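You operate a simulated robot arm through the tools that you are given. There is no shell and no other tool. Be economical: measure what you need, move in short steps, check, and stop when the job is done.

You run a simulated robot arm. Do the job below in one go: nothing can be reset, and whatever is moved stays where it is left.

Task
Wipe the grease off the cold oven floor and refit the crumb tray.
Fine: draw the tray right out and rest it on the open door; leave the plug out; use the purple oven sponge and lay it back; spill no crumbs; shut the door after.

It is judged by the outcome, as a careful person would: the job done as asked, and still so three seconds after it is handed in. It fails if anything else is knocked over, pushed out of place, dropped, spilled or broken.

Robot
A 7-joint arm with a two-finger parallel gripper, fixed in place. Base frame: the origin is at the foot of the arm, x ahead of it, y to its left, z up; the work surface is at about z = 86. Lengths are in cm, angles in degrees, forces in N, time in s.
With the tool pointing down near the work surface it reaches from about 46 to 92 cm from the base axis. Its first joint turns from -115.0 to 115.0 degrees. Payload 3.91 kg.
The TCP is the grasp point between the finger pads, 3 cm short of the fingertips. In the tool frame z runs along the fingers and y along their closing line. Largest opening 11 cm; finger width 2, thickness 1; the body of the gripper, 4.8 by 11.2 cm, starts 5.5 cm behind the TCP.
Orientation is told as [roll, pitch, yaw] about the base's x, y, z axes, in that order, counted from this pose: with the fingers straight down and closing along the base's y, the tool's x points along the base's -x, its y along +y and its z along -z.

Tools
- The arm moves only by the tool play_rows. Its argument "series" is a list of rows, each a list of 7 numbers: the shift along the base's x, y, z in cm, then the turn, a rotation vector about the base's x, y, z in degrees, then the opening in per cent of the stroke, from 0 (shut) to 100 (fully open). In form: [[tx, ty, tz, wx, wy, wz, hand], ...]. A call has 1 to 8 rows; each row is the pose to reach, as a shift and turn from the pose commanded when the call began. A row lasts 0.2 s, in which the tool goes at most 5 cm and 8.6 degrees; a call with a longer step from one row to the next is refused whole, and so is a gripper value outside its range. Where a pose cannot be reached the arm comes as near as it can. A force on the tool above 60 N (or 10 N above the force at the start of the call, whichever is more), or a blocked arm, ends the call early, and 0.2 s more pass. The fingers move at their own pace (about 15.3 cm/s each) and stop on an object; they squeeze with about 25 N. The grip force told is the motor's: it shows also when the fingers shut on nothing. Time passes only in rows, and 0.2 s behind the last, so rows that repeat a pose let the fingers close. It gives the time, the measured TCP pose, the force on the tool (base axes), the opening and the grip force at its end, in the units of the frame above (readings bear some noise), and new pictures: "show" is both (left out), scene, wrist or none.
- Cameras (640 x 400 px; columns grow to the right, rows downward): "scene" is fixed at [21.84, -50.03, 152.21]; the picture's right is [0.75, -0.66, 0.00], its down [-0.48, -0.54, -0.70] and it looks along [0.46, 0.52, -0.72] (base axes); focal length 214 px, centre (320, 200). "wrist" rides on the gripper at [7.2, 1.7, -10.3] in the tool frame; the picture's right is [-0.23, 0.97, 0.00], its down [-0.76, -0.18, -0.62] and it looks along [-0.61, -0.14, 0.78] (tool axes); focal length 222 px, centre (320, 200). There is no depth. A picture from a camera that has moved, and an enlarged one, comes with that camera's place and axes in the base frame and with its lens.
- raise_lower(by): slides the trunk up (or, below 0, down) by that many cm; the arm rides with it, the base frame stays. It gives what a move gives, with no picture.
- close_up(camera, box): a new picture of the part [left, top, right, bottom] of that camera's present view, enlarged. No time passes.
- job_done(): hands the job in; it is judged then, once.

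Work in short steps. Places have to be worked out from the pictures, the camera data and where the tool is seen: move nearer, look again, correct. Check each grasp and each placing, and mend what went wrong. You have 120 turns and 170 pictures in all, those below and enlarged ones among them. Open the gripper and draw the arm clear of the work before you hand the job in, unless the task says otherwise; then end with one line.

The tools are called after "Emit:" as a command line: name --pt "numbers of a row" for each row, then --argument value for the rest, lists and objects as JSON in quotes. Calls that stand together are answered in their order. play_rows: Moves the arm, as the interface text tells. Its arguments: {"type":"object","properties":{"series":{"type":"array","items":{"type":"array","items":{"type":"number"}}},"show":{"type":"string","enum":["both","scene","wrist","none"]}},"required":["series"]} The other tools are called the same way: raise_lower (by) slides the trunk up or down; close_up (camera, box) takes an enlarged picture of a part of a camera's view; job_done () hands the job in.

At the start:

```text
time: 0.0
tcp_pos: [42.41, 20.55, 136.9]
ee_rot: [-0.1, 0.0, -0.1]
wrist_force: [-0.6, 0.5, -0.7]
grip_width: 10.99
grasp_force: 0.0
trunk travel left (down, up): [-82.5, 16.5]
```

scene: 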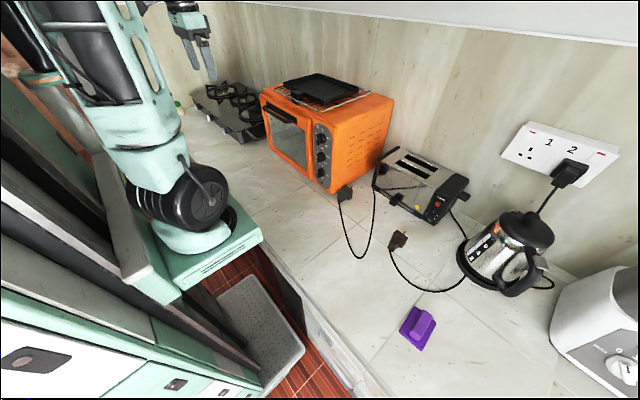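
wrist: 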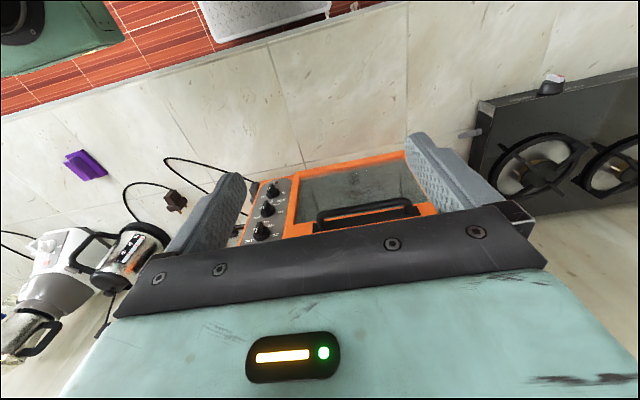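

The oven is orange, with its door facing the robot, a tray on top, and the purple sponge to the right. I'll look closer at the oven and the plugs first.

Emit:
close_up --camera "scene" --box '[240, 60, 400, 200]'

Emit:
close_up --camera "scene" --box '[320, 140, 560, 360]'

Emit:
close_up --camera "wrist" --box '[220, 130, 460, 260]'

```text
2.86 times, centred on (320, 130) of scene
camera zoom: at [21.84, -50.03, 152.21], right [0.75, -0.66, 0.0], down [-0.48, -0.54, -0.7], along [0.46, 0.52, -0.72], focal length 613 px, centre (320, 400)
```

zoom: 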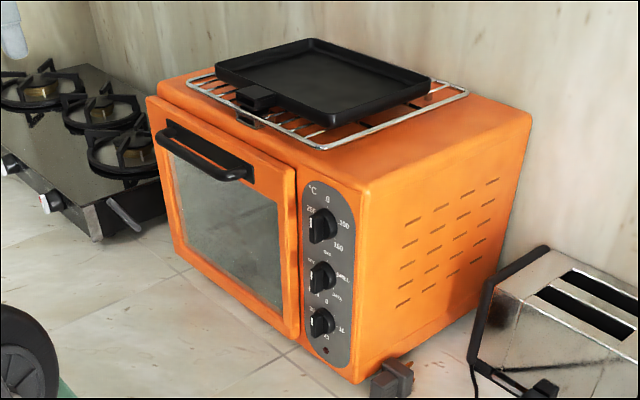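

```text
1.82 times, centred on (440, 250) of scene
camera zoom: at [21.84, -50.03, 152.21], right [0.75, -0.66, 0.0], down [-0.48, -0.54, -0.7], along [0.46, 0.52, -0.72], focal length 390 px, centre (102, 109)
```

zoom: 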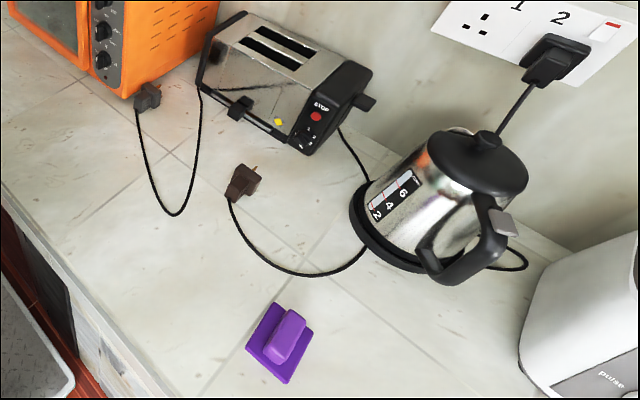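

```text
2.67 times, centred on (340, 195) of wrist
camera zoom: at [35.04, 22.25, 147.11], right [0.23, 0.97, 0.0], down [0.76, -0.18, 0.62], along [0.61, -0.14, -0.78], focal length 592 px, centre (267, 213)
```

zoom: 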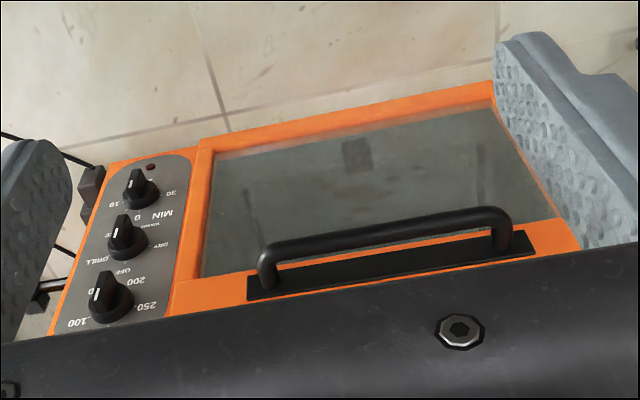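

The oven is unplugged already: its plug lies on the worktop. I put the handle bar at about x≈65, y 15–33, z≈114.5, so I turn the hand to close along x and bring it in front of the handle.

Emit:
play_rows --pt "2 0.5 0 0 0 8.5 100" --pt "4 1 0 0 0 17 80" --pt "6 1.5 0 0 0 25.5 60" --pt "8 2 0 0 0 34 40" --pt "10 2.5 0 0 0 42.5 40" --pt "12 3 -1 0 0 51 40" --pt "13 3 -3 0 0 59.5 40" --pt "14 3 -5 0 0 68 40" --show "none"

Emit:
play_rows --pt "0 0 -1 0 0 8 40" --pt "0 0 -3 0 0 16 40" --pt "0 0 -5 0 0 22 40"

```text
time: 1.8
tcp_pos: [56.32, 23.61, 132.01]
ee_rot: [0.1, 0.0, 68.1]
wrist_force: [0.2, 1.1, 0.1]
grip_width: 4.41
grasp_force: 0.0
trunk travel left (down, up): [-82.5, 16.5]
```

```text
time: 2.6
tcp_pos: [56.15, 23.47, 126.88]
ee_rot: [0.0, 0.1, 90.1]
wrist_force: [0.4, 0.6, 0.6]
grip_width: 4.42
grasp_force: 0.0
trunk travel left (down, up): [-82.5, 16.5]
camera wrist: at [54.62, 16.29, 137.19], right [-0.97, 0.23, 0.0], down [0.18, 0.76, 0.62], along [0.14, 0.61, -0.78], focal length 222 px, centre (320, 200)
```

scene: 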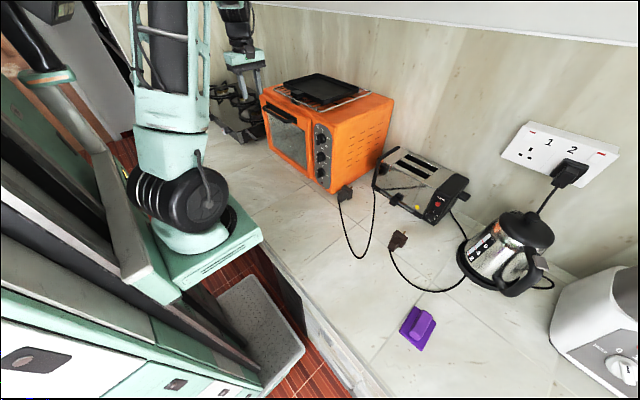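
wrist: 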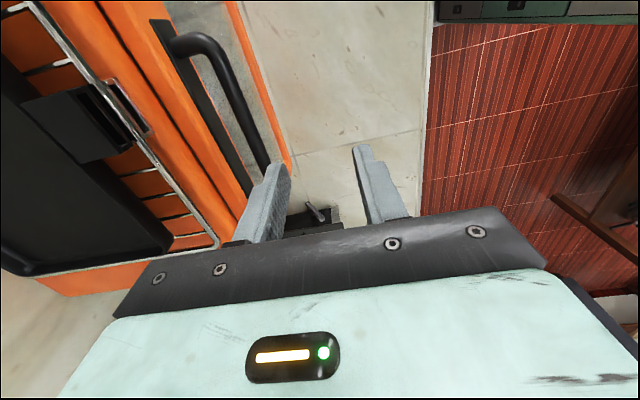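

The bar sits at x≈64 with roughly a 2 cm gap behind it. I narrow the opening to about 3 cm and come down over the bar, checking before I reach it.

Emit:
play_rows --pt "3.5 0 0 0 0 0 27" --pt "7.7 0 0 0 0 0 27" --pt "7.7 0 -4 0 0 0 27" --pt "7.7 0 -8 0 0 0 27"

Emit:
close_up --camera "scene" --box '[220, 60, 340, 140]'

```text
time: 3.6
tcp_pos: [63.93, 23.45, 118.58]
ee_rot: [0.0, 0.0, 90.0]
wrist_force: [-0.5, 0.2, 0.0]
grip_width: 2.97
grasp_force: 0.1
trunk travel left (down, up): [-82.5, 16.5]
camera wrist: at [62.22, 16.27, 128.97], right [-0.97, 0.23, 0.0], down [0.18, 0.76, 0.62], along [0.14, 0.61, -0.78], focal length 222 px, centre (320, 200)
```

scene: 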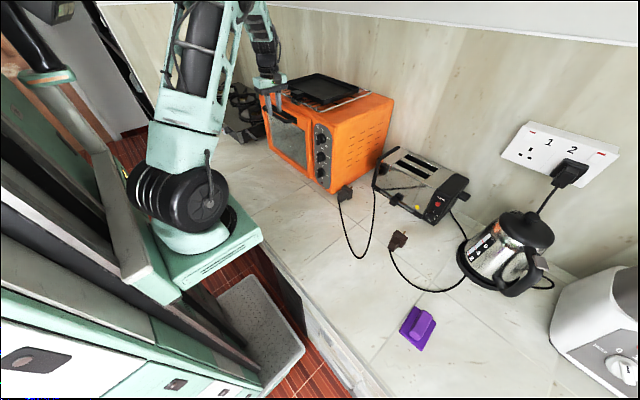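
wrist: 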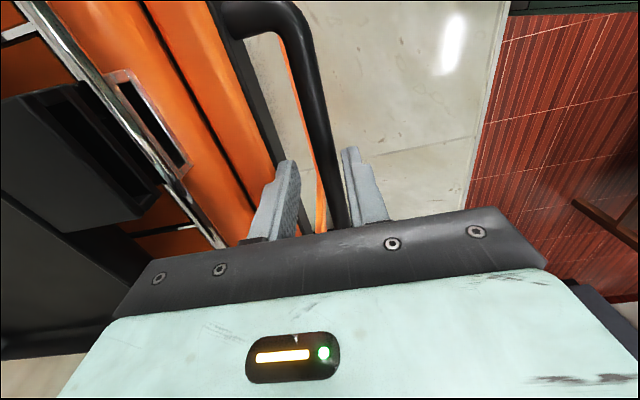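

```text
5.00 times, centred on (280, 100) of scene
camera zoom: at [21.84, -50.03, 152.21], right [0.75, -0.66, 0.0], down [-0.48, -0.54, -0.7], along [0.46, 0.52, -0.72], focal length 1072 px, centre (520, 700)
```

zoom: 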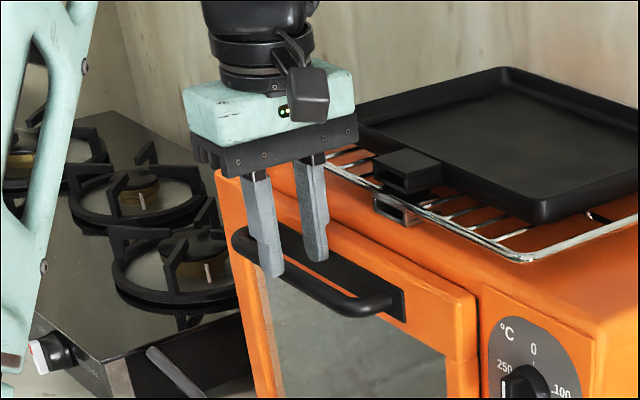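

The bar is centred at x≈63.4, so I shift back about 0.5 cm, descend and close on it.

Emit:
play_rows --pt "-0.5 0 0 0 0 0 27" --pt "-0.5 0 -1.6 0 0 0 27" --pt "-0.5 0 -3.2 0 0 0 27" --pt "-0.5 0 -3.2 0 0 0 0" --pt "-0.5 0 -3.2 0 0 0 0" --show "wrist"

Emit:
close_up --camera "scene" --box '[220, 60, 340, 140]'

```text
time: 4.8
tcp_pos: [63.62, 23.52, 115.54]
ee_rot: [0.0, 0.1, 90.1]
wrist_force: [-0.7, -1.1, 1.6]
grip_width: 1.46
grasp_force: 44.9
trunk travel left (down, up): [-82.5, 16.5]
camera wrist: at [61.76, 16.31, 125.84], right [-0.97, 0.23, 0.0], down [0.18, 0.76, 0.62], along [0.14, 0.61, -0.78], focal length 222 px, centre (320, 200)
```

wrist: 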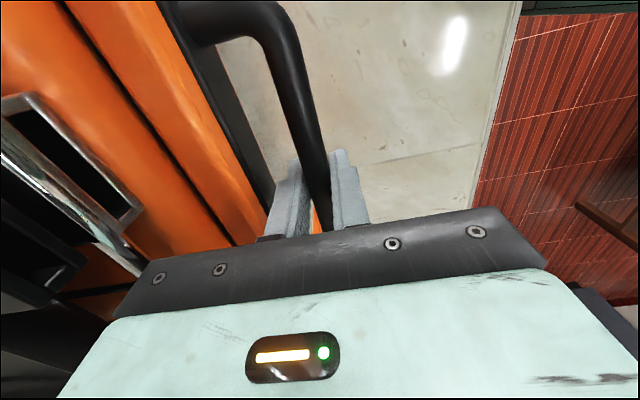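

```text
5.00 times, centred on (280, 100) of scene
camera zoom: at [21.84, -50.03, 152.21], right [0.75, -0.66, 0.0], down [-0.48, -0.54, -0.7], along [0.46, 0.52, -0.72], focal length 1072 px, centre (520, 700)
```

zoom: 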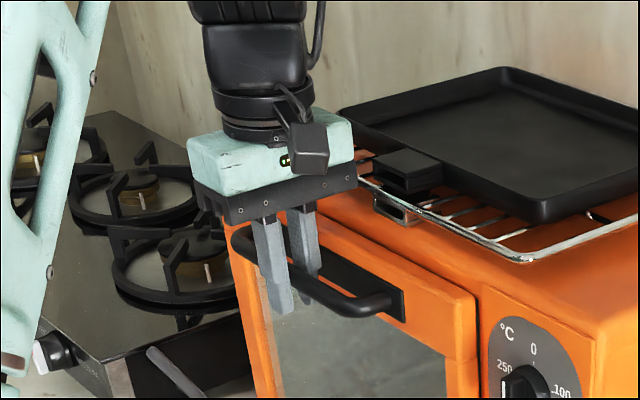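

The bar is gripped (1.46 cm wide). I pull the door open along an arc about its bottom hinge (near x 68.5, z 90.5), turning the hand with it and watching the force.

Emit:
play_rows --pt "-1.7 0 -0.4 0 -4 0 0" --pt "-3.4 0 -0.9 0 -8 0 0" --pt "-5.1 0 -1.6 0 -12 0 0" --pt "-6.7 0 -2.3 0 -16 0 0"

Emit:
close_up --camera "scene" --box '[220, 60, 340, 140]'

```text
time: 5.8
tcp_pos: [56.93, 23.52, 113.34]
ee_rot: [-16.0, -0.1, 90.0]
wrist_force: [-7.9, -3.5, 12.0]
grip_width: 1.49
grasp_force: 44.7
trunk travel left (down, up): [-82.5, 16.5]
camera wrist: at [52.35, 16.32, 122.76], right [-0.94, 0.23, -0.27], down [0.0, 0.76, 0.65], along [0.35, 0.61, -0.71], focal length 222 px, centre (320, 200)
```

scene: 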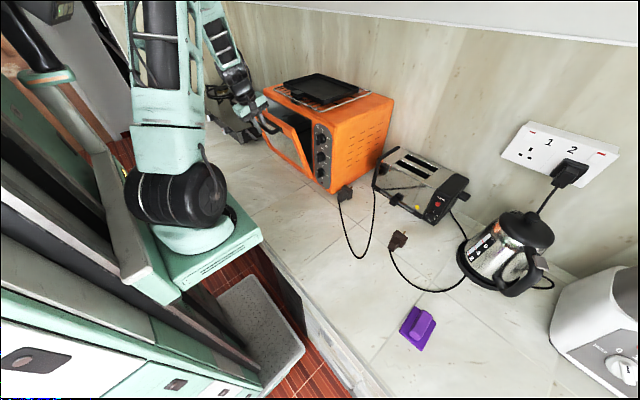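
wrist: 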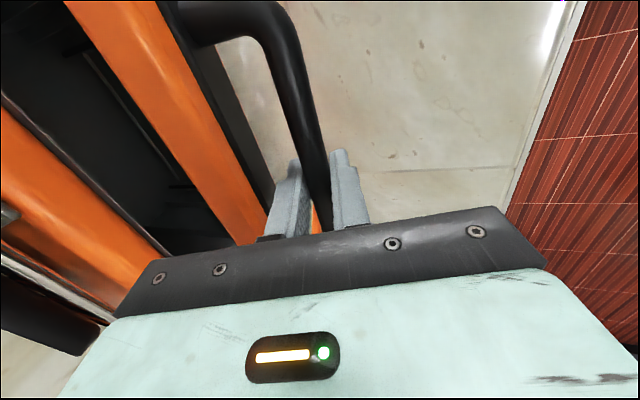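

```text
5.00 times, centred on (280, 100) of scene
camera zoom: at [21.84, -50.03, 152.21], right [0.75, -0.66, 0.0], down [-0.48, -0.54, -0.7], along [0.46, 0.52, -0.72], focal length 1072 px, centre (520, 700)
```

zoom: 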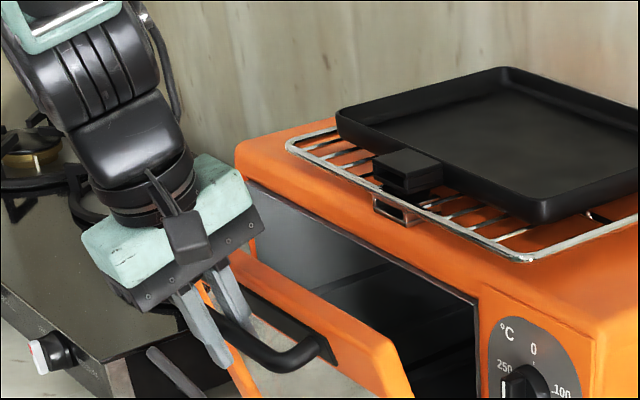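

The door follows well; the force is small and mostly along the fingers. I continue the arc to about 40°.

Emit:
play_rows --pt "-1.5 0 -0.7 0 -4 0 0" --pt "-3.05 0 -1.5 0 -8 0 0" --pt "-4.4 0 -2.5 0 -12 0 0" --pt "-5.8 0 -3.7 0 -16 0 0" --pt "-7 0 -4.9 0 -20 0 0" --pt "-8.2 0 -6.2 0 -24 0 0"

Emit:
close_up --camera "scene" --box '[180, 60, 340, 200]'

```text
time: 7.2
tcp_pos: [50.31, 23.47, 108.53]
ee_rot: [-40.2, -2.3, 87.9]
wrist_force: [13.9, 27.8, -14.9]
grip_width: 1.58
grasp_force: 45.1
trunk travel left (down, up): [-82.5, 16.5]
camera wrist: at [41.91, 16.31, 114.97], right [-0.73, 0.28, -0.62], down [-0.24, 0.75, 0.62], along [0.64, 0.6, -0.48], focal length 222 px, centre (320, 200)
```

scene: 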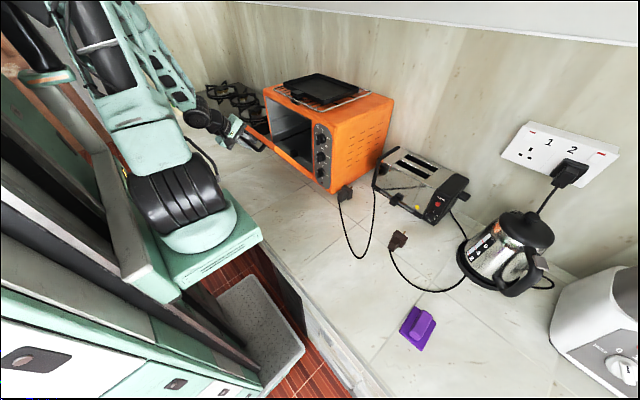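
wrist: 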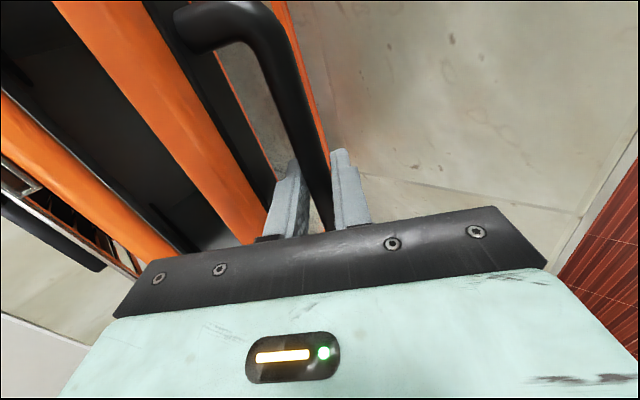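

```text
2.86 times, centred on (260, 130) of scene
camera zoom: at [21.84, -50.03, 152.21], right [0.75, -0.66, 0.0], down [-0.48, -0.54, -0.7], along [0.46, 0.52, -0.72], focal length 613 px, centre (491, 400)
```

zoom: 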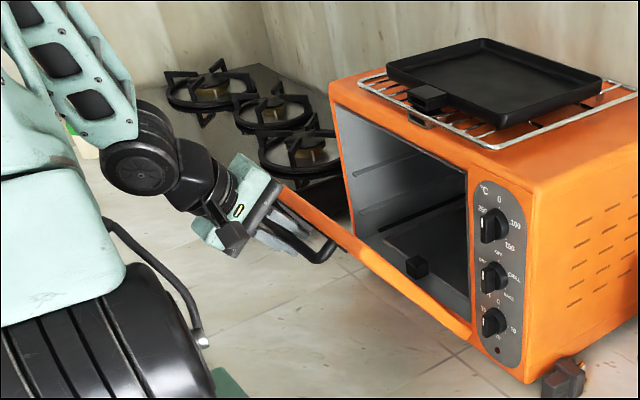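

The tray with its black tab shows inside the oven, and the arm is getting tight. I open the fingers a little, keeping the bar trapped, to see whether the door holds by friction.

Emit:
play_rows --pt "0 0 0 0 0 0 24" --pt "0 0 0 0 0 0 24" --pt "0.5 0 0.5 0 0 0 27" --show "wrist"

Emit:
close_up --camera "scene" --box '[180, 60, 340, 200]'

```text
time: 8.0
tcp_pos: [50.1, 22.98, 107.87]
ee_rot: [-40.2, -0.4, 88.6]
wrist_force: [0.3, -0.9, -0.8]
grip_width: 2.9
grasp_force: 0.1
trunk travel left (down, up): [-82.5, 16.5]
camera wrist: at [41.84, 15.92, 114.67], right [-0.74, 0.25, -0.63], down [-0.25, 0.76, 0.6], along [0.63, 0.59, -0.5], focal length 222 px, centre (320, 200)
```

wrist: 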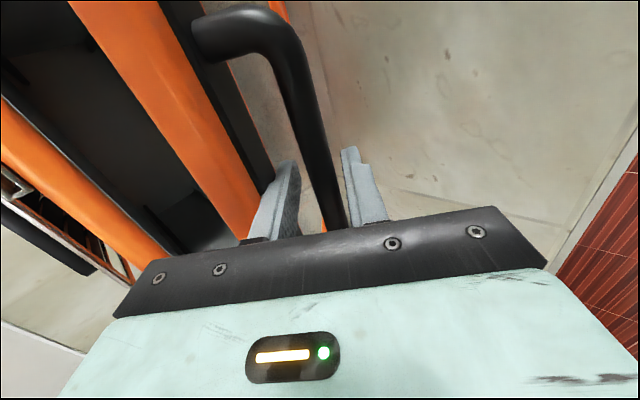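

```text
2.86 times, centred on (260, 130) of scene
camera zoom: at [21.84, -50.03, 152.21], right [0.75, -0.66, 0.0], down [-0.48, -0.54, -0.7], along [0.46, 0.52, -0.72], focal length 613 px, centre (491, 400)
```

zoom: 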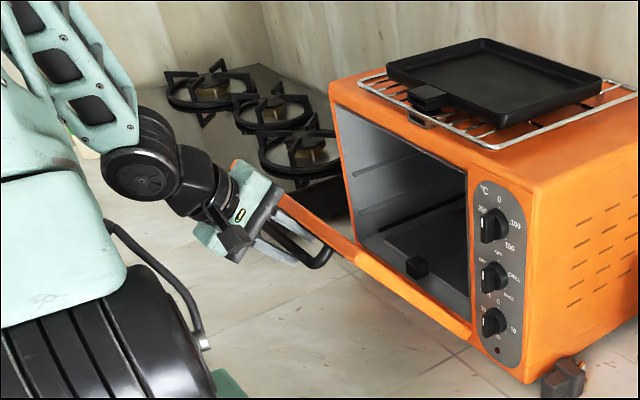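

The bar floats free between the fingers, so the door holds by friction. I back out along the fingers and rise, turning the hand upright again.

Emit:
play_rows --pt "-1.2 0 1.6 0 0 0 27" --pt "-2.2 0 3.6 0 0 0 27" --pt "-2.4 0 8 0 4 0 27" --pt "-2.4 0 12 0 12 0 10" --pt "-2.4 0 15 0 20 0 0" --pt "-1 0 15 0 28 0 0" --pt "0 0 15 0 36 0 0" --pt "0 0 15 0 40 0 0"

Emit:
close_up --camera "scene" --box '[180, 60, 340, 200]'

```text
time: 9.8
tcp_pos: [49.18, 23.62, 122.62]
ee_rot: [0.1, -0.1, 90.0]
wrist_force: [0.5, -0.4, -0.2]
grip_width: 0.0
grasp_force: 25.3
trunk travel left (down, up): [-82.5, 16.5]
camera wrist: at [47.42, 16.32, 132.92], right [-0.97, 0.23, 0.0], down [0.18, 0.76, 0.62], along [0.14, 0.61, -0.78], focal length 222 px, centre (320, 200)
```

scene: 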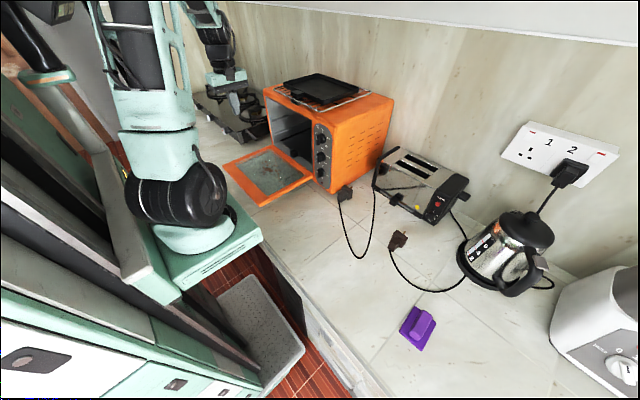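
wrist: 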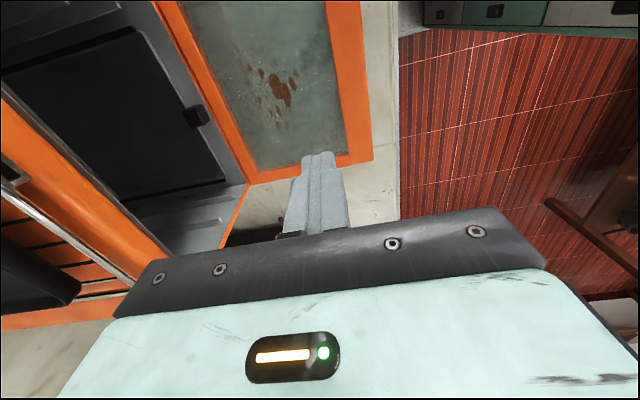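

```text
2.86 times, centred on (260, 130) of scene
camera zoom: at [21.84, -50.03, 152.21], right [0.75, -0.66, 0.0], down [-0.48, -0.54, -0.7], along [0.46, 0.52, -0.72], focal length 613 px, centre (491, 400)
```

zoom: 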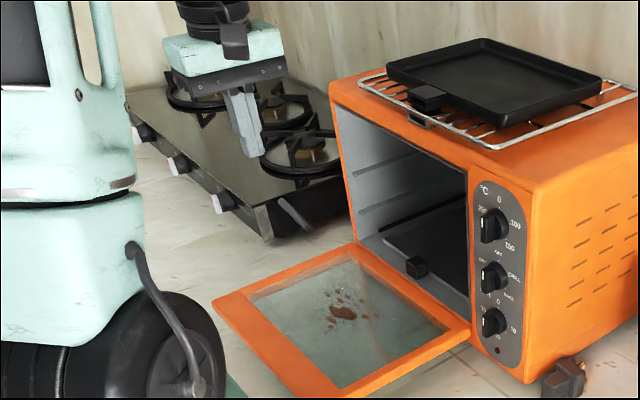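

The door is now fully open and nearly level (z≈91, y 8–41, x 41–69), and the tray's tab is near (71, 23.7, 94.3). I turn the hand to yaw 180, so the camera is on the oven side, then tilt it to look inside.

Emit:
play_rows --pt "0 0 0 0 0 8.5 0" --pt "0 0 0 0 0 17 0" --pt "0 0 0 0 0 25.5 0" --pt "0 0 0 0 0 34 0" --pt "0 0 0 0 0 42.5 0" --pt "0 0 0 0 0 51 0" --pt "0 0 0 0 0 59.5 0" --pt "0 0 0 0 0 68 0" --show "none"

Emit:
play_rows --pt "0 0 0 0 0 8.5 0" --pt "0 0 0 0 0 17 0" --pt "0 0 0 0 0 22 0"

```text
time: 11.6
tcp_pos: [49.07, 23.6, 122.65]
ee_rot: [0.0, 0.0, 158.0]
wrist_force: [0.0, -0.5, 0.7]
grip_width: 0.0
grasp_force: 25.4
trunk travel left (down, up): [-82.5, 16.5]
```

```text
time: 12.4
tcp_pos: [49.13, 23.61, 122.72]
ee_rot: [0.0, 0.0, -180.0]
wrist_force: [0.6, -0.5, -0.3]
grip_width: 0.0
grasp_force: 24.9
trunk travel left (down, up): [-82.5, 16.5]
camera wrist: at [56.27, 21.91, 132.91], right [-0.23, -0.97, 0.0], down [-0.76, 0.18, 0.62], along [-0.61, 0.14, -0.78], focal length 222 px, centre (320, 200)
```

scene: 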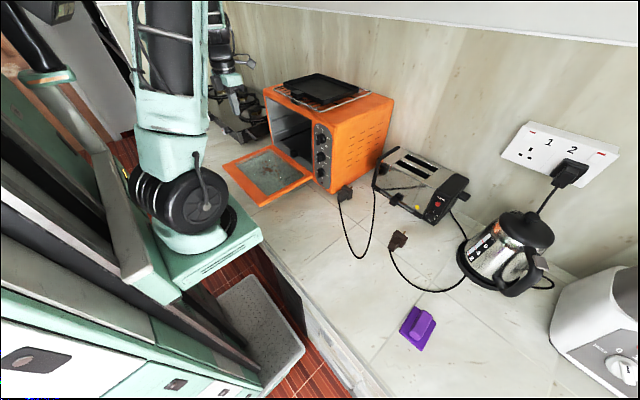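
wrist: 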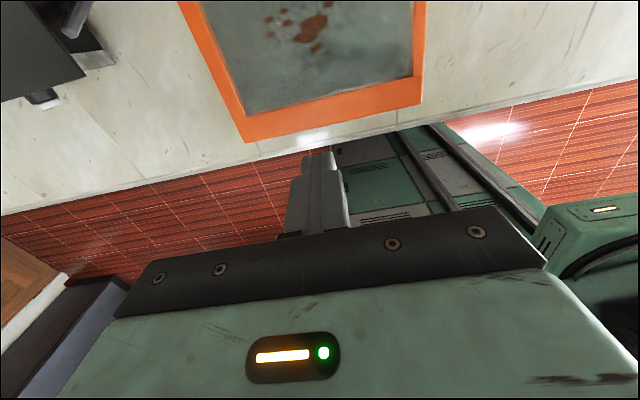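

The door's corners agree with a level door at z≈91. Now I move forward and tilt the hand about 55° to look at the tray and its tab.

Emit:
play_rows --pt "1 0 -1 0 -8 0 0" --pt "2 0 -3 0 -16 0 20" --pt "3 0 -5 0 -24 0 40" --pt "4 0 -8 0 -32 0 60" --pt "5 0 -11 0 -40 0 60" --pt "6 0 -13 0 -48 0 60" --pt "7 0 -15 0 -56 0 60"

```text
time: 14.0
tcp_pos: [56.17, 23.56, 107.58]
ee_rot: [-0.1, 56.0, -180.0]
wrist_force: [0.6, 0.0, 0.0]
grip_width: 6.61
grasp_force: 0.1
trunk travel left (down, up): [-82.5, 16.5]
camera wrist: at [51.51, 21.83, 119.3], right [-0.13, -0.97, -0.19], down [-0.94, 0.18, -0.28], along [0.31, 0.14, -0.94], focal length 222 px, centre (320, 200)
```

scene: 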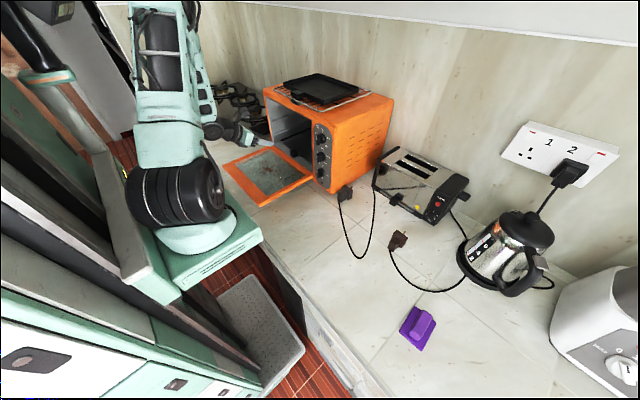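
wrist: 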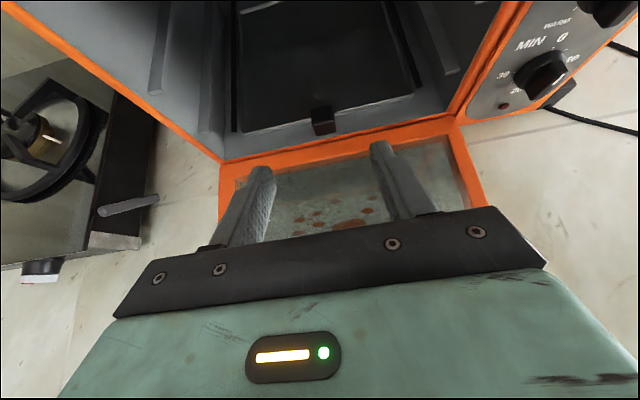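

Reached comfortably. I look closer at the tray and tab from here.

Emit:
close_up --camera "wrist" --box '[200, 0, 500, 187]'

Emit:
close_up --camera "scene" --box '[260, 90, 340, 150]'

```text
2.13 times, centred on (350, 94) of wrist
camera zoom: at [51.51, 21.83, 119.3], right [-0.13, -0.97, -0.19], down [-0.94, 0.18, -0.28], along [0.31, 0.14, -0.94], focal length 474 px, centre (256, 427)
```

zoom: 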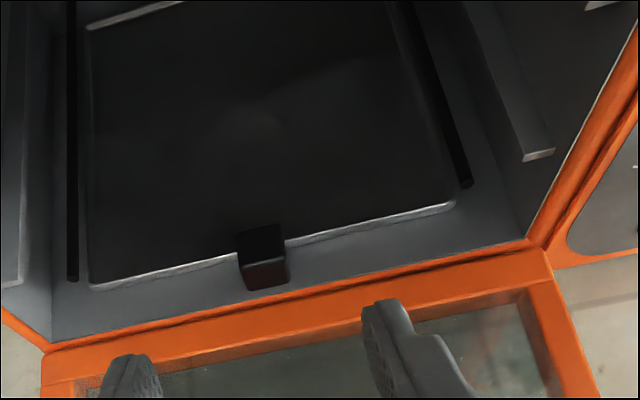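

```text
6.67 times, centred on (300, 120) of scene
camera zoom: at [21.84, -50.03, 152.21], right [0.75, -0.66, 0.0], down [-0.48, -0.54, -0.7], along [0.46, 0.52, -0.72], focal length 1430 px, centre (453, 733)
```

zoom: 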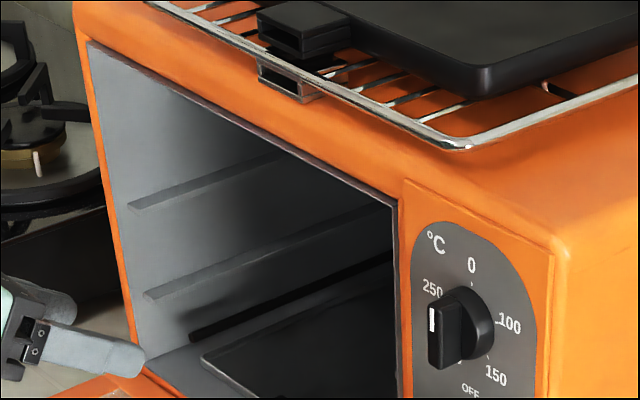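

The tab is about 3 cm wide, at x 70–72, y≈23.7, z 92–94.5, with the tray's front rim at x≈72. I move to just short of it and check.

Emit:
play_rows --pt "3 0 -3 0 0 0 50" --pt "6 0 -6 0 0 0 50" --pt "9 0.1 -9 0 0 0 50" --pt "10.3 0.1 -11 0 0 0 50"

Emit:
close_up --camera "wrist" --box '[200, 60, 440, 210]'

Emit:
close_up --camera "scene" --box '[240, 100, 336, 160]'

```text
time: 15.0
tcp_pos: [66.51, 23.7, 96.54]
ee_rot: [0.0, 56.0, 180.0]
wrist_force: [0.0, -0.1, 0.3]
grip_width: 5.48
grasp_force: 0.1
trunk travel left (down, up): [-82.5, 16.5]
camera wrist: at [61.92, 22.0, 108.39], right [-0.13, -0.97, -0.19], down [-0.94, 0.18, -0.28], along [0.31, 0.14, -0.94], focal length 222 px, centre (320, 200)
```

scene: 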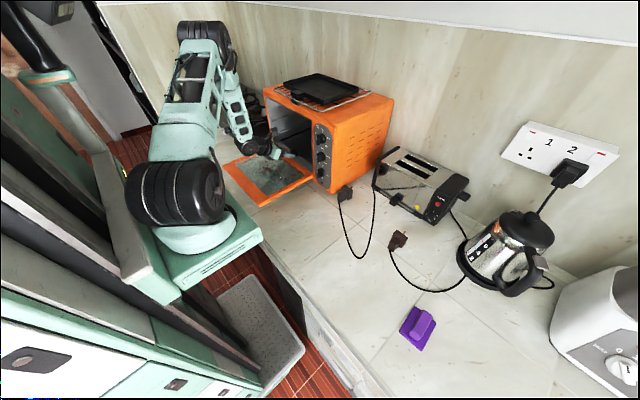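
wrist: 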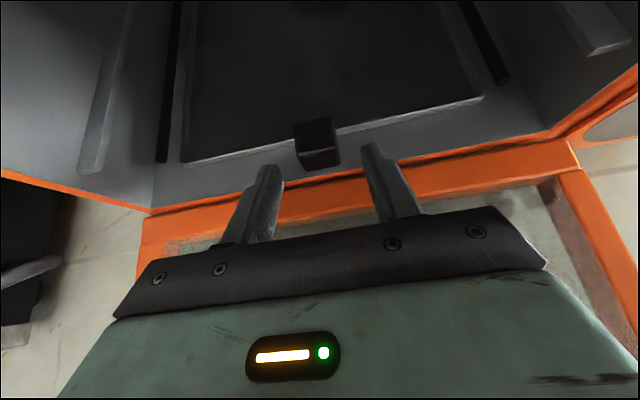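

```text
2.67 times, centred on (320, 135) of wrist
camera zoom: at [61.92, 22.0, 108.39], right [-0.13, -0.97, -0.19], down [-0.94, 0.18, -0.28], along [0.31, 0.14, -0.94], focal length 592 px, centre (320, 373)
```

zoom: 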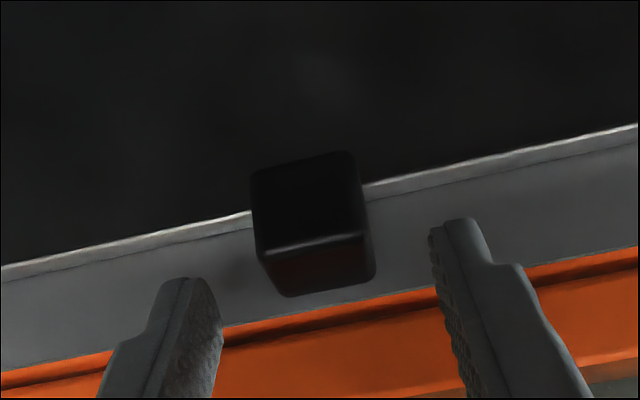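

```text
6.67 times, centred on (288, 130) of scene
camera zoom: at [21.84, -50.03, 152.21], right [0.75, -0.66, 0.0], down [-0.48, -0.54, -0.7], along [0.46, 0.52, -0.72], focal length 1430 px, centre (533, 667)
```

zoom: 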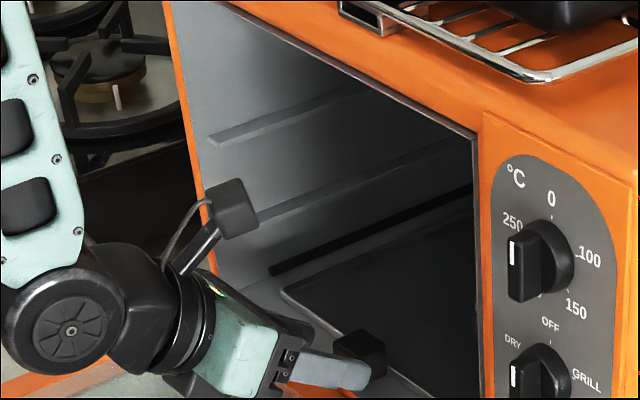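

The tab lies between the fingers' lines at y≈23.8. I advance the last bit and close on it.

Emit:
play_rows --pt "1.4 0.1 -0.8 0 0 0 50" --pt "2.8 0.1 -1.6 0 0 0 50" --pt "2.8 0.1 -1.6 0 0 0 0" --pt "2.8 0.1 -1.6 0 0 0 0" --pt "2.8 0.1 -1.6 0 0 0 0" --show "wrist"

Emit:
close_up --camera "wrist" --box '[200, 60, 440, 210]'

```text
time: 16.2
tcp_pos: [69.25, 23.79, 95.08]
ee_rot: [0.0, 56.2, 180.0]
wrist_force: [3.5, 2.1, 15.3]
grip_width: 2.96
grasp_force: 25.4
trunk travel left (down, up): [-82.5, 16.5]
camera wrist: at [64.6, 22.12, 106.84], right [-0.13, -0.97, -0.19], down [-0.94, 0.18, -0.29], along [0.31, 0.14, -0.94], focal length 222 px, centre (320, 200)
```

wrist: 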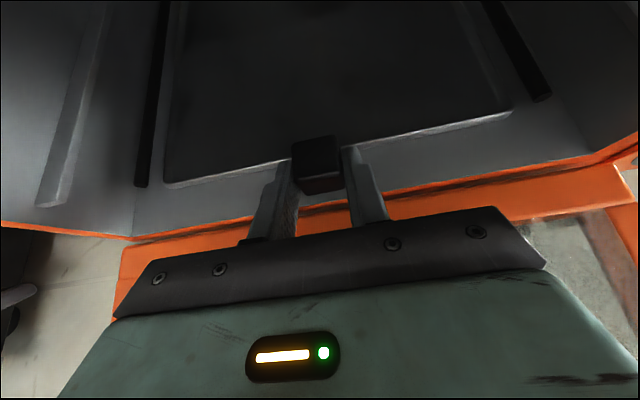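

```text
2.67 times, centred on (320, 135) of wrist
camera zoom: at [64.6, 22.12, 106.84], right [-0.13, -0.97, -0.19], down [-0.94, 0.18, -0.29], along [0.31, 0.14, -0.94], focal length 592 px, centre (320, 373)
```

zoom: 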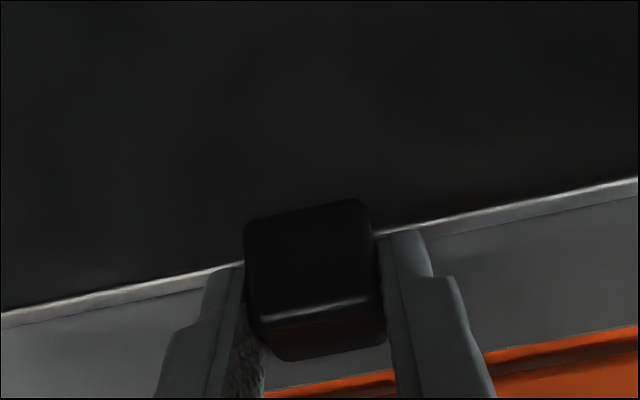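

Gripped (2.96 cm) with a light upward contact force. I ease up 0.2 cm and draw the tray out slowly and level.

Emit:
play_rows --pt "0 0 0.2 0 0 0 0" --pt "-0.8 0 0.2 0 0 0 0" --pt "-1.8 0 0.2 0 0 0 0" --pt "-3 0 0.2 0 0 0 0" --pt "-4.2 0 0.2 0 0 0 0" --pt "-5.4 0 0.2 0 0 0 0" --pt "-6.4 0 0.2 0 0 0 0" --pt "-7 0 0.2 0 0 0 0"

```text
time: 18.0
tcp_pos: [62.28, 23.67, 95.05]
ee_rot: [0.1, 55.8, -180.0]
wrist_force: [0.0, -0.3, 2.8]
grip_width: 2.94
grasp_force: 25.0
trunk travel left (down, up): [-82.5, 16.5]
camera wrist: at [57.58, 21.99, 106.87], right [-0.13, -0.97, -0.19], down [-0.94, 0.18, -0.28], along [0.31, 0.14, -0.94], focal length 222 px, centre (320, 200)
```

scene: 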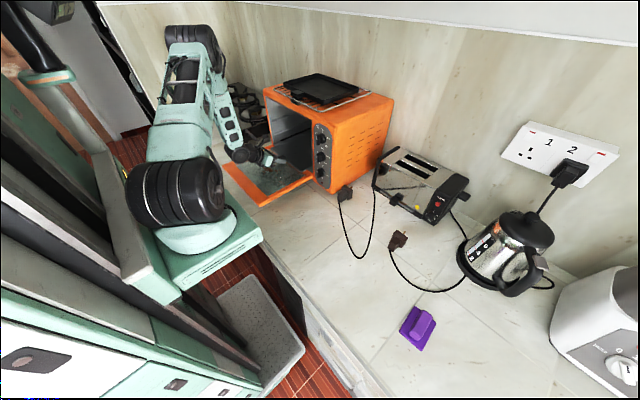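
wrist: 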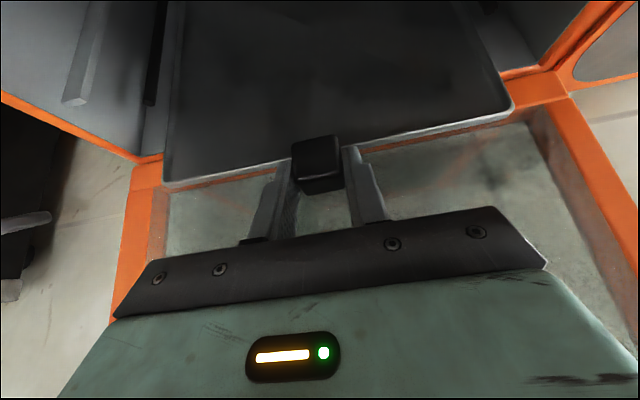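

The tray slides out freely and stays level. I keep drawing.

Emit:
play_rows --pt "-1 0 0 0 0 0 0" --pt "-2.2 0 0 0 0 0 0" --pt "-3.4 0 0 0 0 0 0" --pt "-4.6 0 0 0 0 0 0" --pt "-5.8 0 0 0 0 0 0" --pt "-7 0 0 0 0 0 0" --pt "-8.2 0 0 0 0 0 0" --pt "-9 0 0 0 0 0 0"

```text
time: 19.8
tcp_pos: [53.36, 23.83, 95.28]
ee_rot: [0.0, 55.9, 179.9]
wrist_force: [0.1, 0.0, 0.1]
grip_width: 2.97
grasp_force: 24.7
trunk travel left (down, up): [-82.5, 16.5]
camera wrist: at [48.68, 22.04, 106.99], right [-0.13, -0.97, -0.19], down [-0.94, 0.18, -0.28], along [0.31, 0.14, -0.94], focal length 222 px, centre (320, 200)
```

scene: 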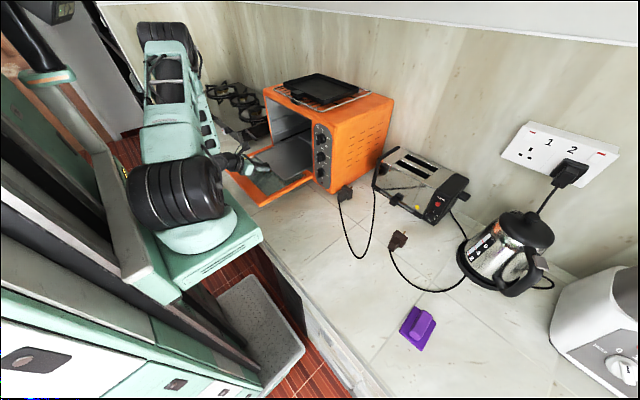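
wrist: 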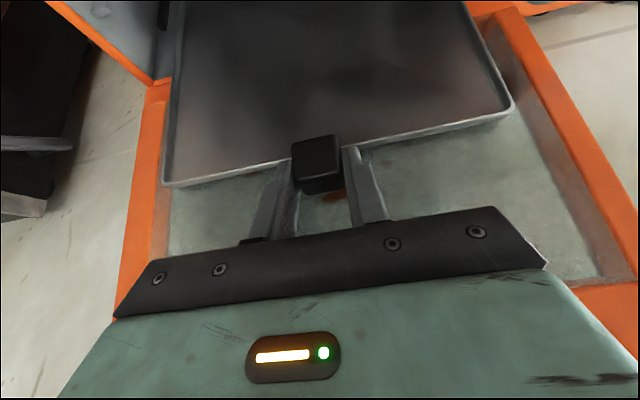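

Emit:
play_rows --pt "-1 0 0 0 0 0 0" --pt "-2 0 0 0 0 0 0" --pt "-3 0 0 0 0 0 0" --pt "-4 0 0 0 0 0 0" --pt "-5 0 0 0 0 0 0" --pt "-6 0 0 0 0 0 0"

```text
time: 21.2
tcp_pos: [47.27, 23.66, 95.33]
ee_rot: [0.0, 55.9, 179.9]
wrist_force: [0.4, 0.0, 0.0]
grip_width: 2.96
grasp_force: 25.3
trunk travel left (down, up): [-82.5, 16.5]
camera wrist: at [42.67, 22.08, 107.03], right [-0.13, -0.97, -0.19], down [-0.94, 0.18, -0.28], along [0.31, 0.14, -0.94], focal length 222 px, centre (320, 200)
```

scene: 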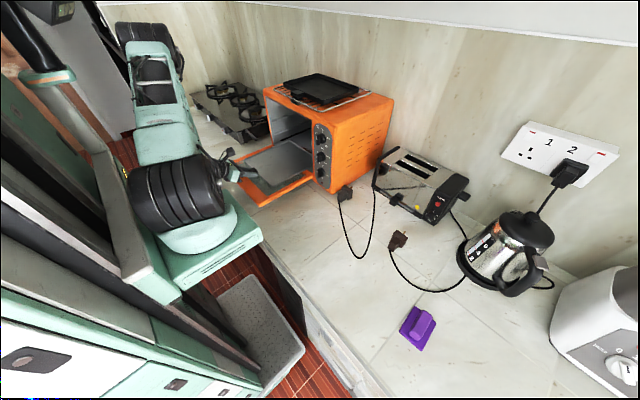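
wrist: 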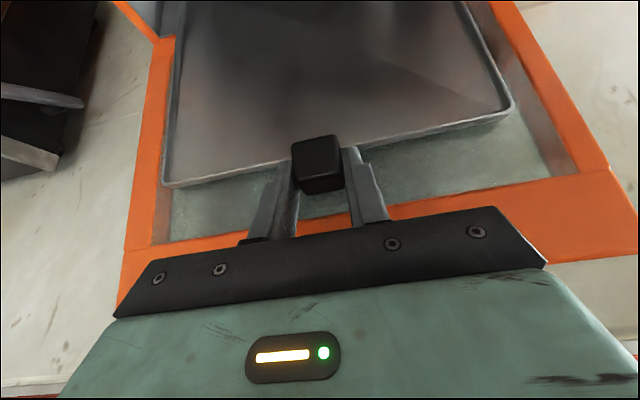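

Emit:
play_rows --pt "-1 0 0 0 0 0 0" --pt "-2 0 0 0 0 0 0" --pt "-3 0 0 0 0 0 0" --pt "-4 0 0 0 0 0 0" --show "wrist"

Emit:
close_up --camera "scene" --box '[210, 90, 340, 210]'

```text
time: 22.2
tcp_pos: [43.06, 23.61, 95.21]
ee_rot: [0.0, 56.0, 180.0]
wrist_force: [-0.2, 0.2, 0.5]
grip_width: 3.0
grasp_force: 24.9
trunk travel left (down, up): [-82.5, 16.5]
camera wrist: at [38.63, 22.02, 106.95], right [-0.13, -0.97, -0.19], down [-0.94, 0.18, -0.28], along [0.31, 0.14, -0.94], focal length 222 px, centre (320, 200)
```

wrist: 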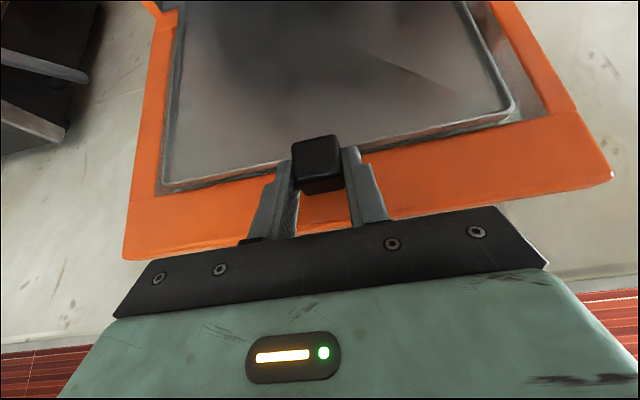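

```text
3.33 times, centred on (275, 150) of scene
camera zoom: at [21.84, -50.03, 152.21], right [0.75, -0.66, 0.0], down [-0.48, -0.54, -0.7], along [0.46, 0.52, -0.72], focal length 715 px, centre (470, 367)
```

zoom: 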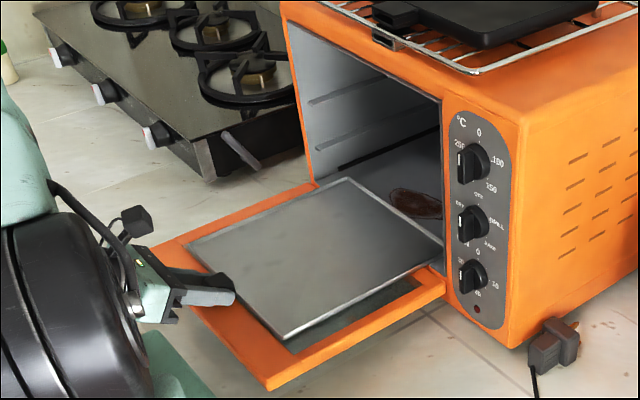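

The tray's rear edge is still near x≈73, and the grease shows on the floor beyond it. I draw it about 4 cm more so it rests entirely on the door.

Emit:
play_rows --pt "-1 0 0 0 0 0 0" --pt "-2 0 0 0 0 0 0" --pt "-3 0 0 0 0 0 0" --pt "-4 0 0 0 0 0 0" --show "wrist"

Emit:
close_up --camera "scene" --box '[210, 90, 340, 210]'

```text
time: 23.2
tcp_pos: [39.29, 23.7, 95.08]
ee_rot: [0.0, 56.0, 179.9]
wrist_force: [-0.8, 0.6, 0.3]
grip_width: 2.94
grasp_force: 24.6
trunk travel left (down, up): [-82.5, 16.5]
camera wrist: at [34.7, 22.02, 106.87], right [-0.13, -0.97, -0.19], down [-0.94, 0.18, -0.28], along [0.31, 0.14, -0.94], focal length 222 px, centre (320, 200)
```

wrist: 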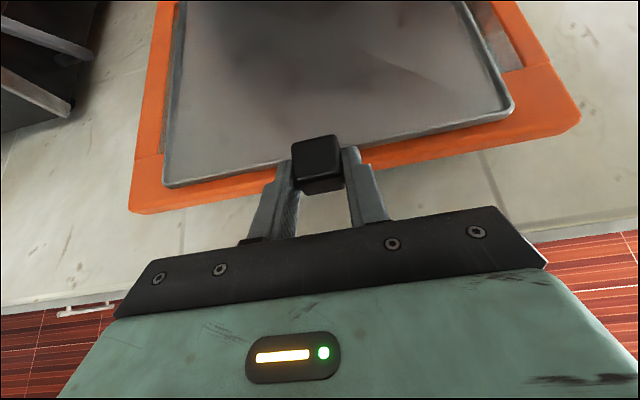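

```text
3.33 times, centred on (275, 150) of scene
camera zoom: at [21.84, -50.03, 152.21], right [0.75, -0.66, 0.0], down [-0.48, -0.54, -0.7], along [0.46, 0.52, -0.72], focal length 715 px, centre (470, 367)
```

zoom: 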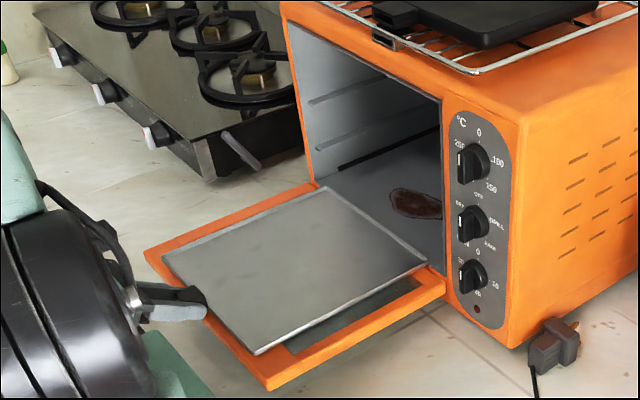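

The tray is right out: its rear edge is at x≈69, resting level on the door. The grease patch on the floor is around (77.5, 25.5). I release and lift straight up.

Emit:
play_rows --pt "0 0 0 0 0 0 45" --pt "0 0 0 0 0 0 45" --pt "0 0 2 0 0 0 45" --pt "0 0 5 0 0 0 45" --pt "2 0 9 0 0 0 45" --pt "6 0 12 0 0 0 45" --pt "10 0 14 0 -6 0 45" --pt "14 0 14 0 -12 0 45"

Emit:
close_up --camera "scene" --box '[210, 90, 340, 210]'

```text
time: 25.0
tcp_pos: [53.19, 23.85, 109.31]
ee_rot: [-0.3, 68.1, 179.8]
wrist_force: [-1.3, -0.4, -0.1]
grip_width: 4.94
grasp_force: 0.0
trunk travel left (down, up): [-82.5, 16.5]
camera wrist: at [46.22, 22.19, 119.79], right [-0.08, -0.97, -0.21], down [-0.86, 0.18, -0.47], along [0.5, 0.14, -0.85], focal length 222 px, centre (320, 200)
```

scene: 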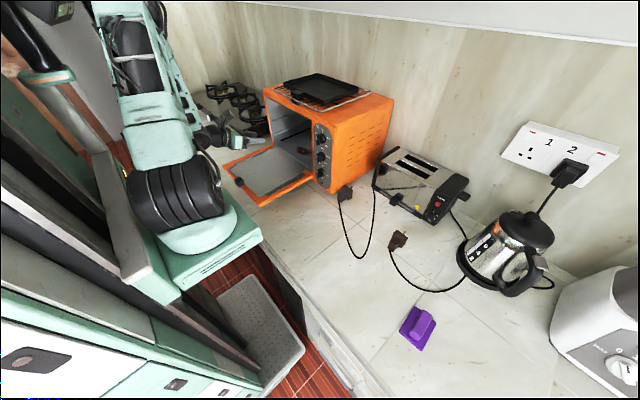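
wrist: 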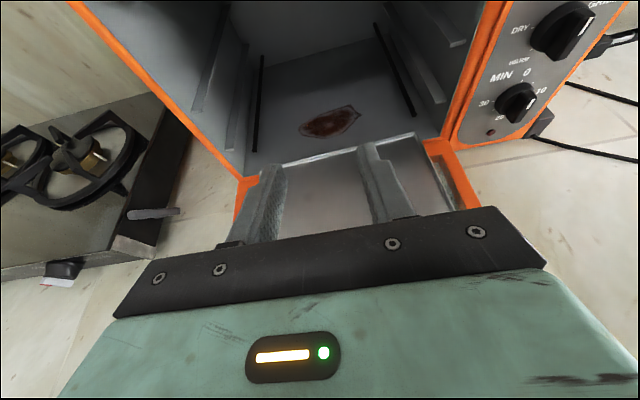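

```text
3.33 times, centred on (275, 150) of scene
camera zoom: at [21.84, -50.03, 152.21], right [0.75, -0.66, 0.0], down [-0.48, -0.54, -0.7], along [0.46, 0.52, -0.72], focal length 715 px, centre (470, 367)
```

zoom: 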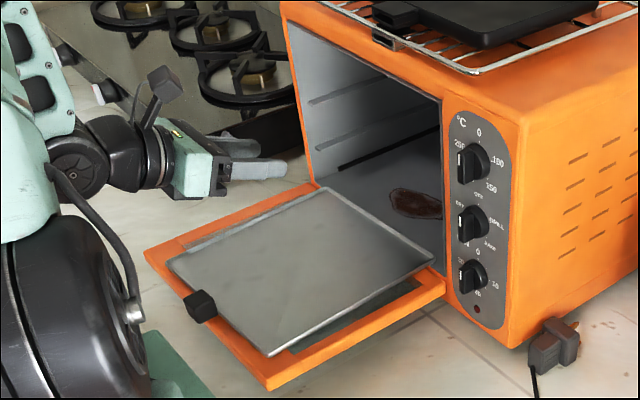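

On release the tray slid back about 1.2 cm. I'll regrasp the tab and draw it those last centimetres, setting it down before letting go.

Emit:
play_rows --pt "-4 0 0 0 6 0 45" --pt "-8 0 -2 0 12 0 45" --pt "-12 0 -5 0 12 0 45" --pt "-12.9 0 -9 0 12 0 45" --pt "-12.9 0 -12 0 12 0 45" --pt "-12.9 0 -14 0 12 0 45" --show "wrist"

Emit:
close_up --camera "wrist" --box '[200, 60, 440, 210]'

```text
time: 26.3
tcp_pos: [41.2, 23.81, 97.73]
ee_rot: [-1.4, 57.3, 177.6]
wrist_force: [2.1, 1.0, 9.8]
grip_width: 4.89
grasp_force: 0.0
trunk travel left (down, up): [-82.5, 16.5]
stopped in row 6: the force on the tool passed its limit (the readings are from after the stop); the commanded pose is now the measured one
camera wrist: at [36.3, 22.03, 109.41], right [-0.14, -0.97, -0.2], down [-0.93, 0.2, -0.3], along [0.33, 0.15, -0.93], focal length 222 px, centre (320, 200)
```

wrist: 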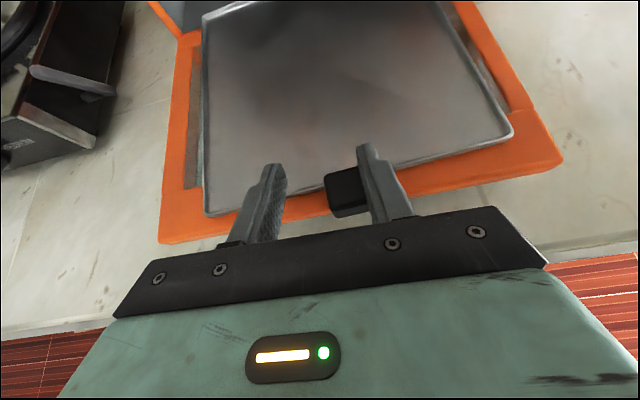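

```text
2.67 times, centred on (320, 135) of wrist
camera zoom: at [36.3, 22.03, 109.41], right [-0.14, -0.97, -0.2], down [-0.93, 0.2, -0.3], along [0.33, 0.15, -0.93], focal length 592 px, centre (320, 373)
```

zoom: 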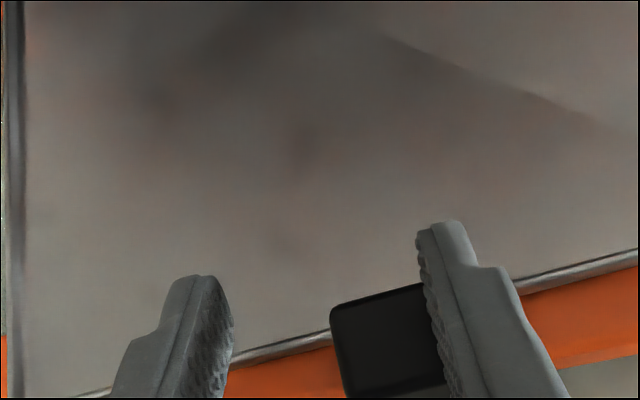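

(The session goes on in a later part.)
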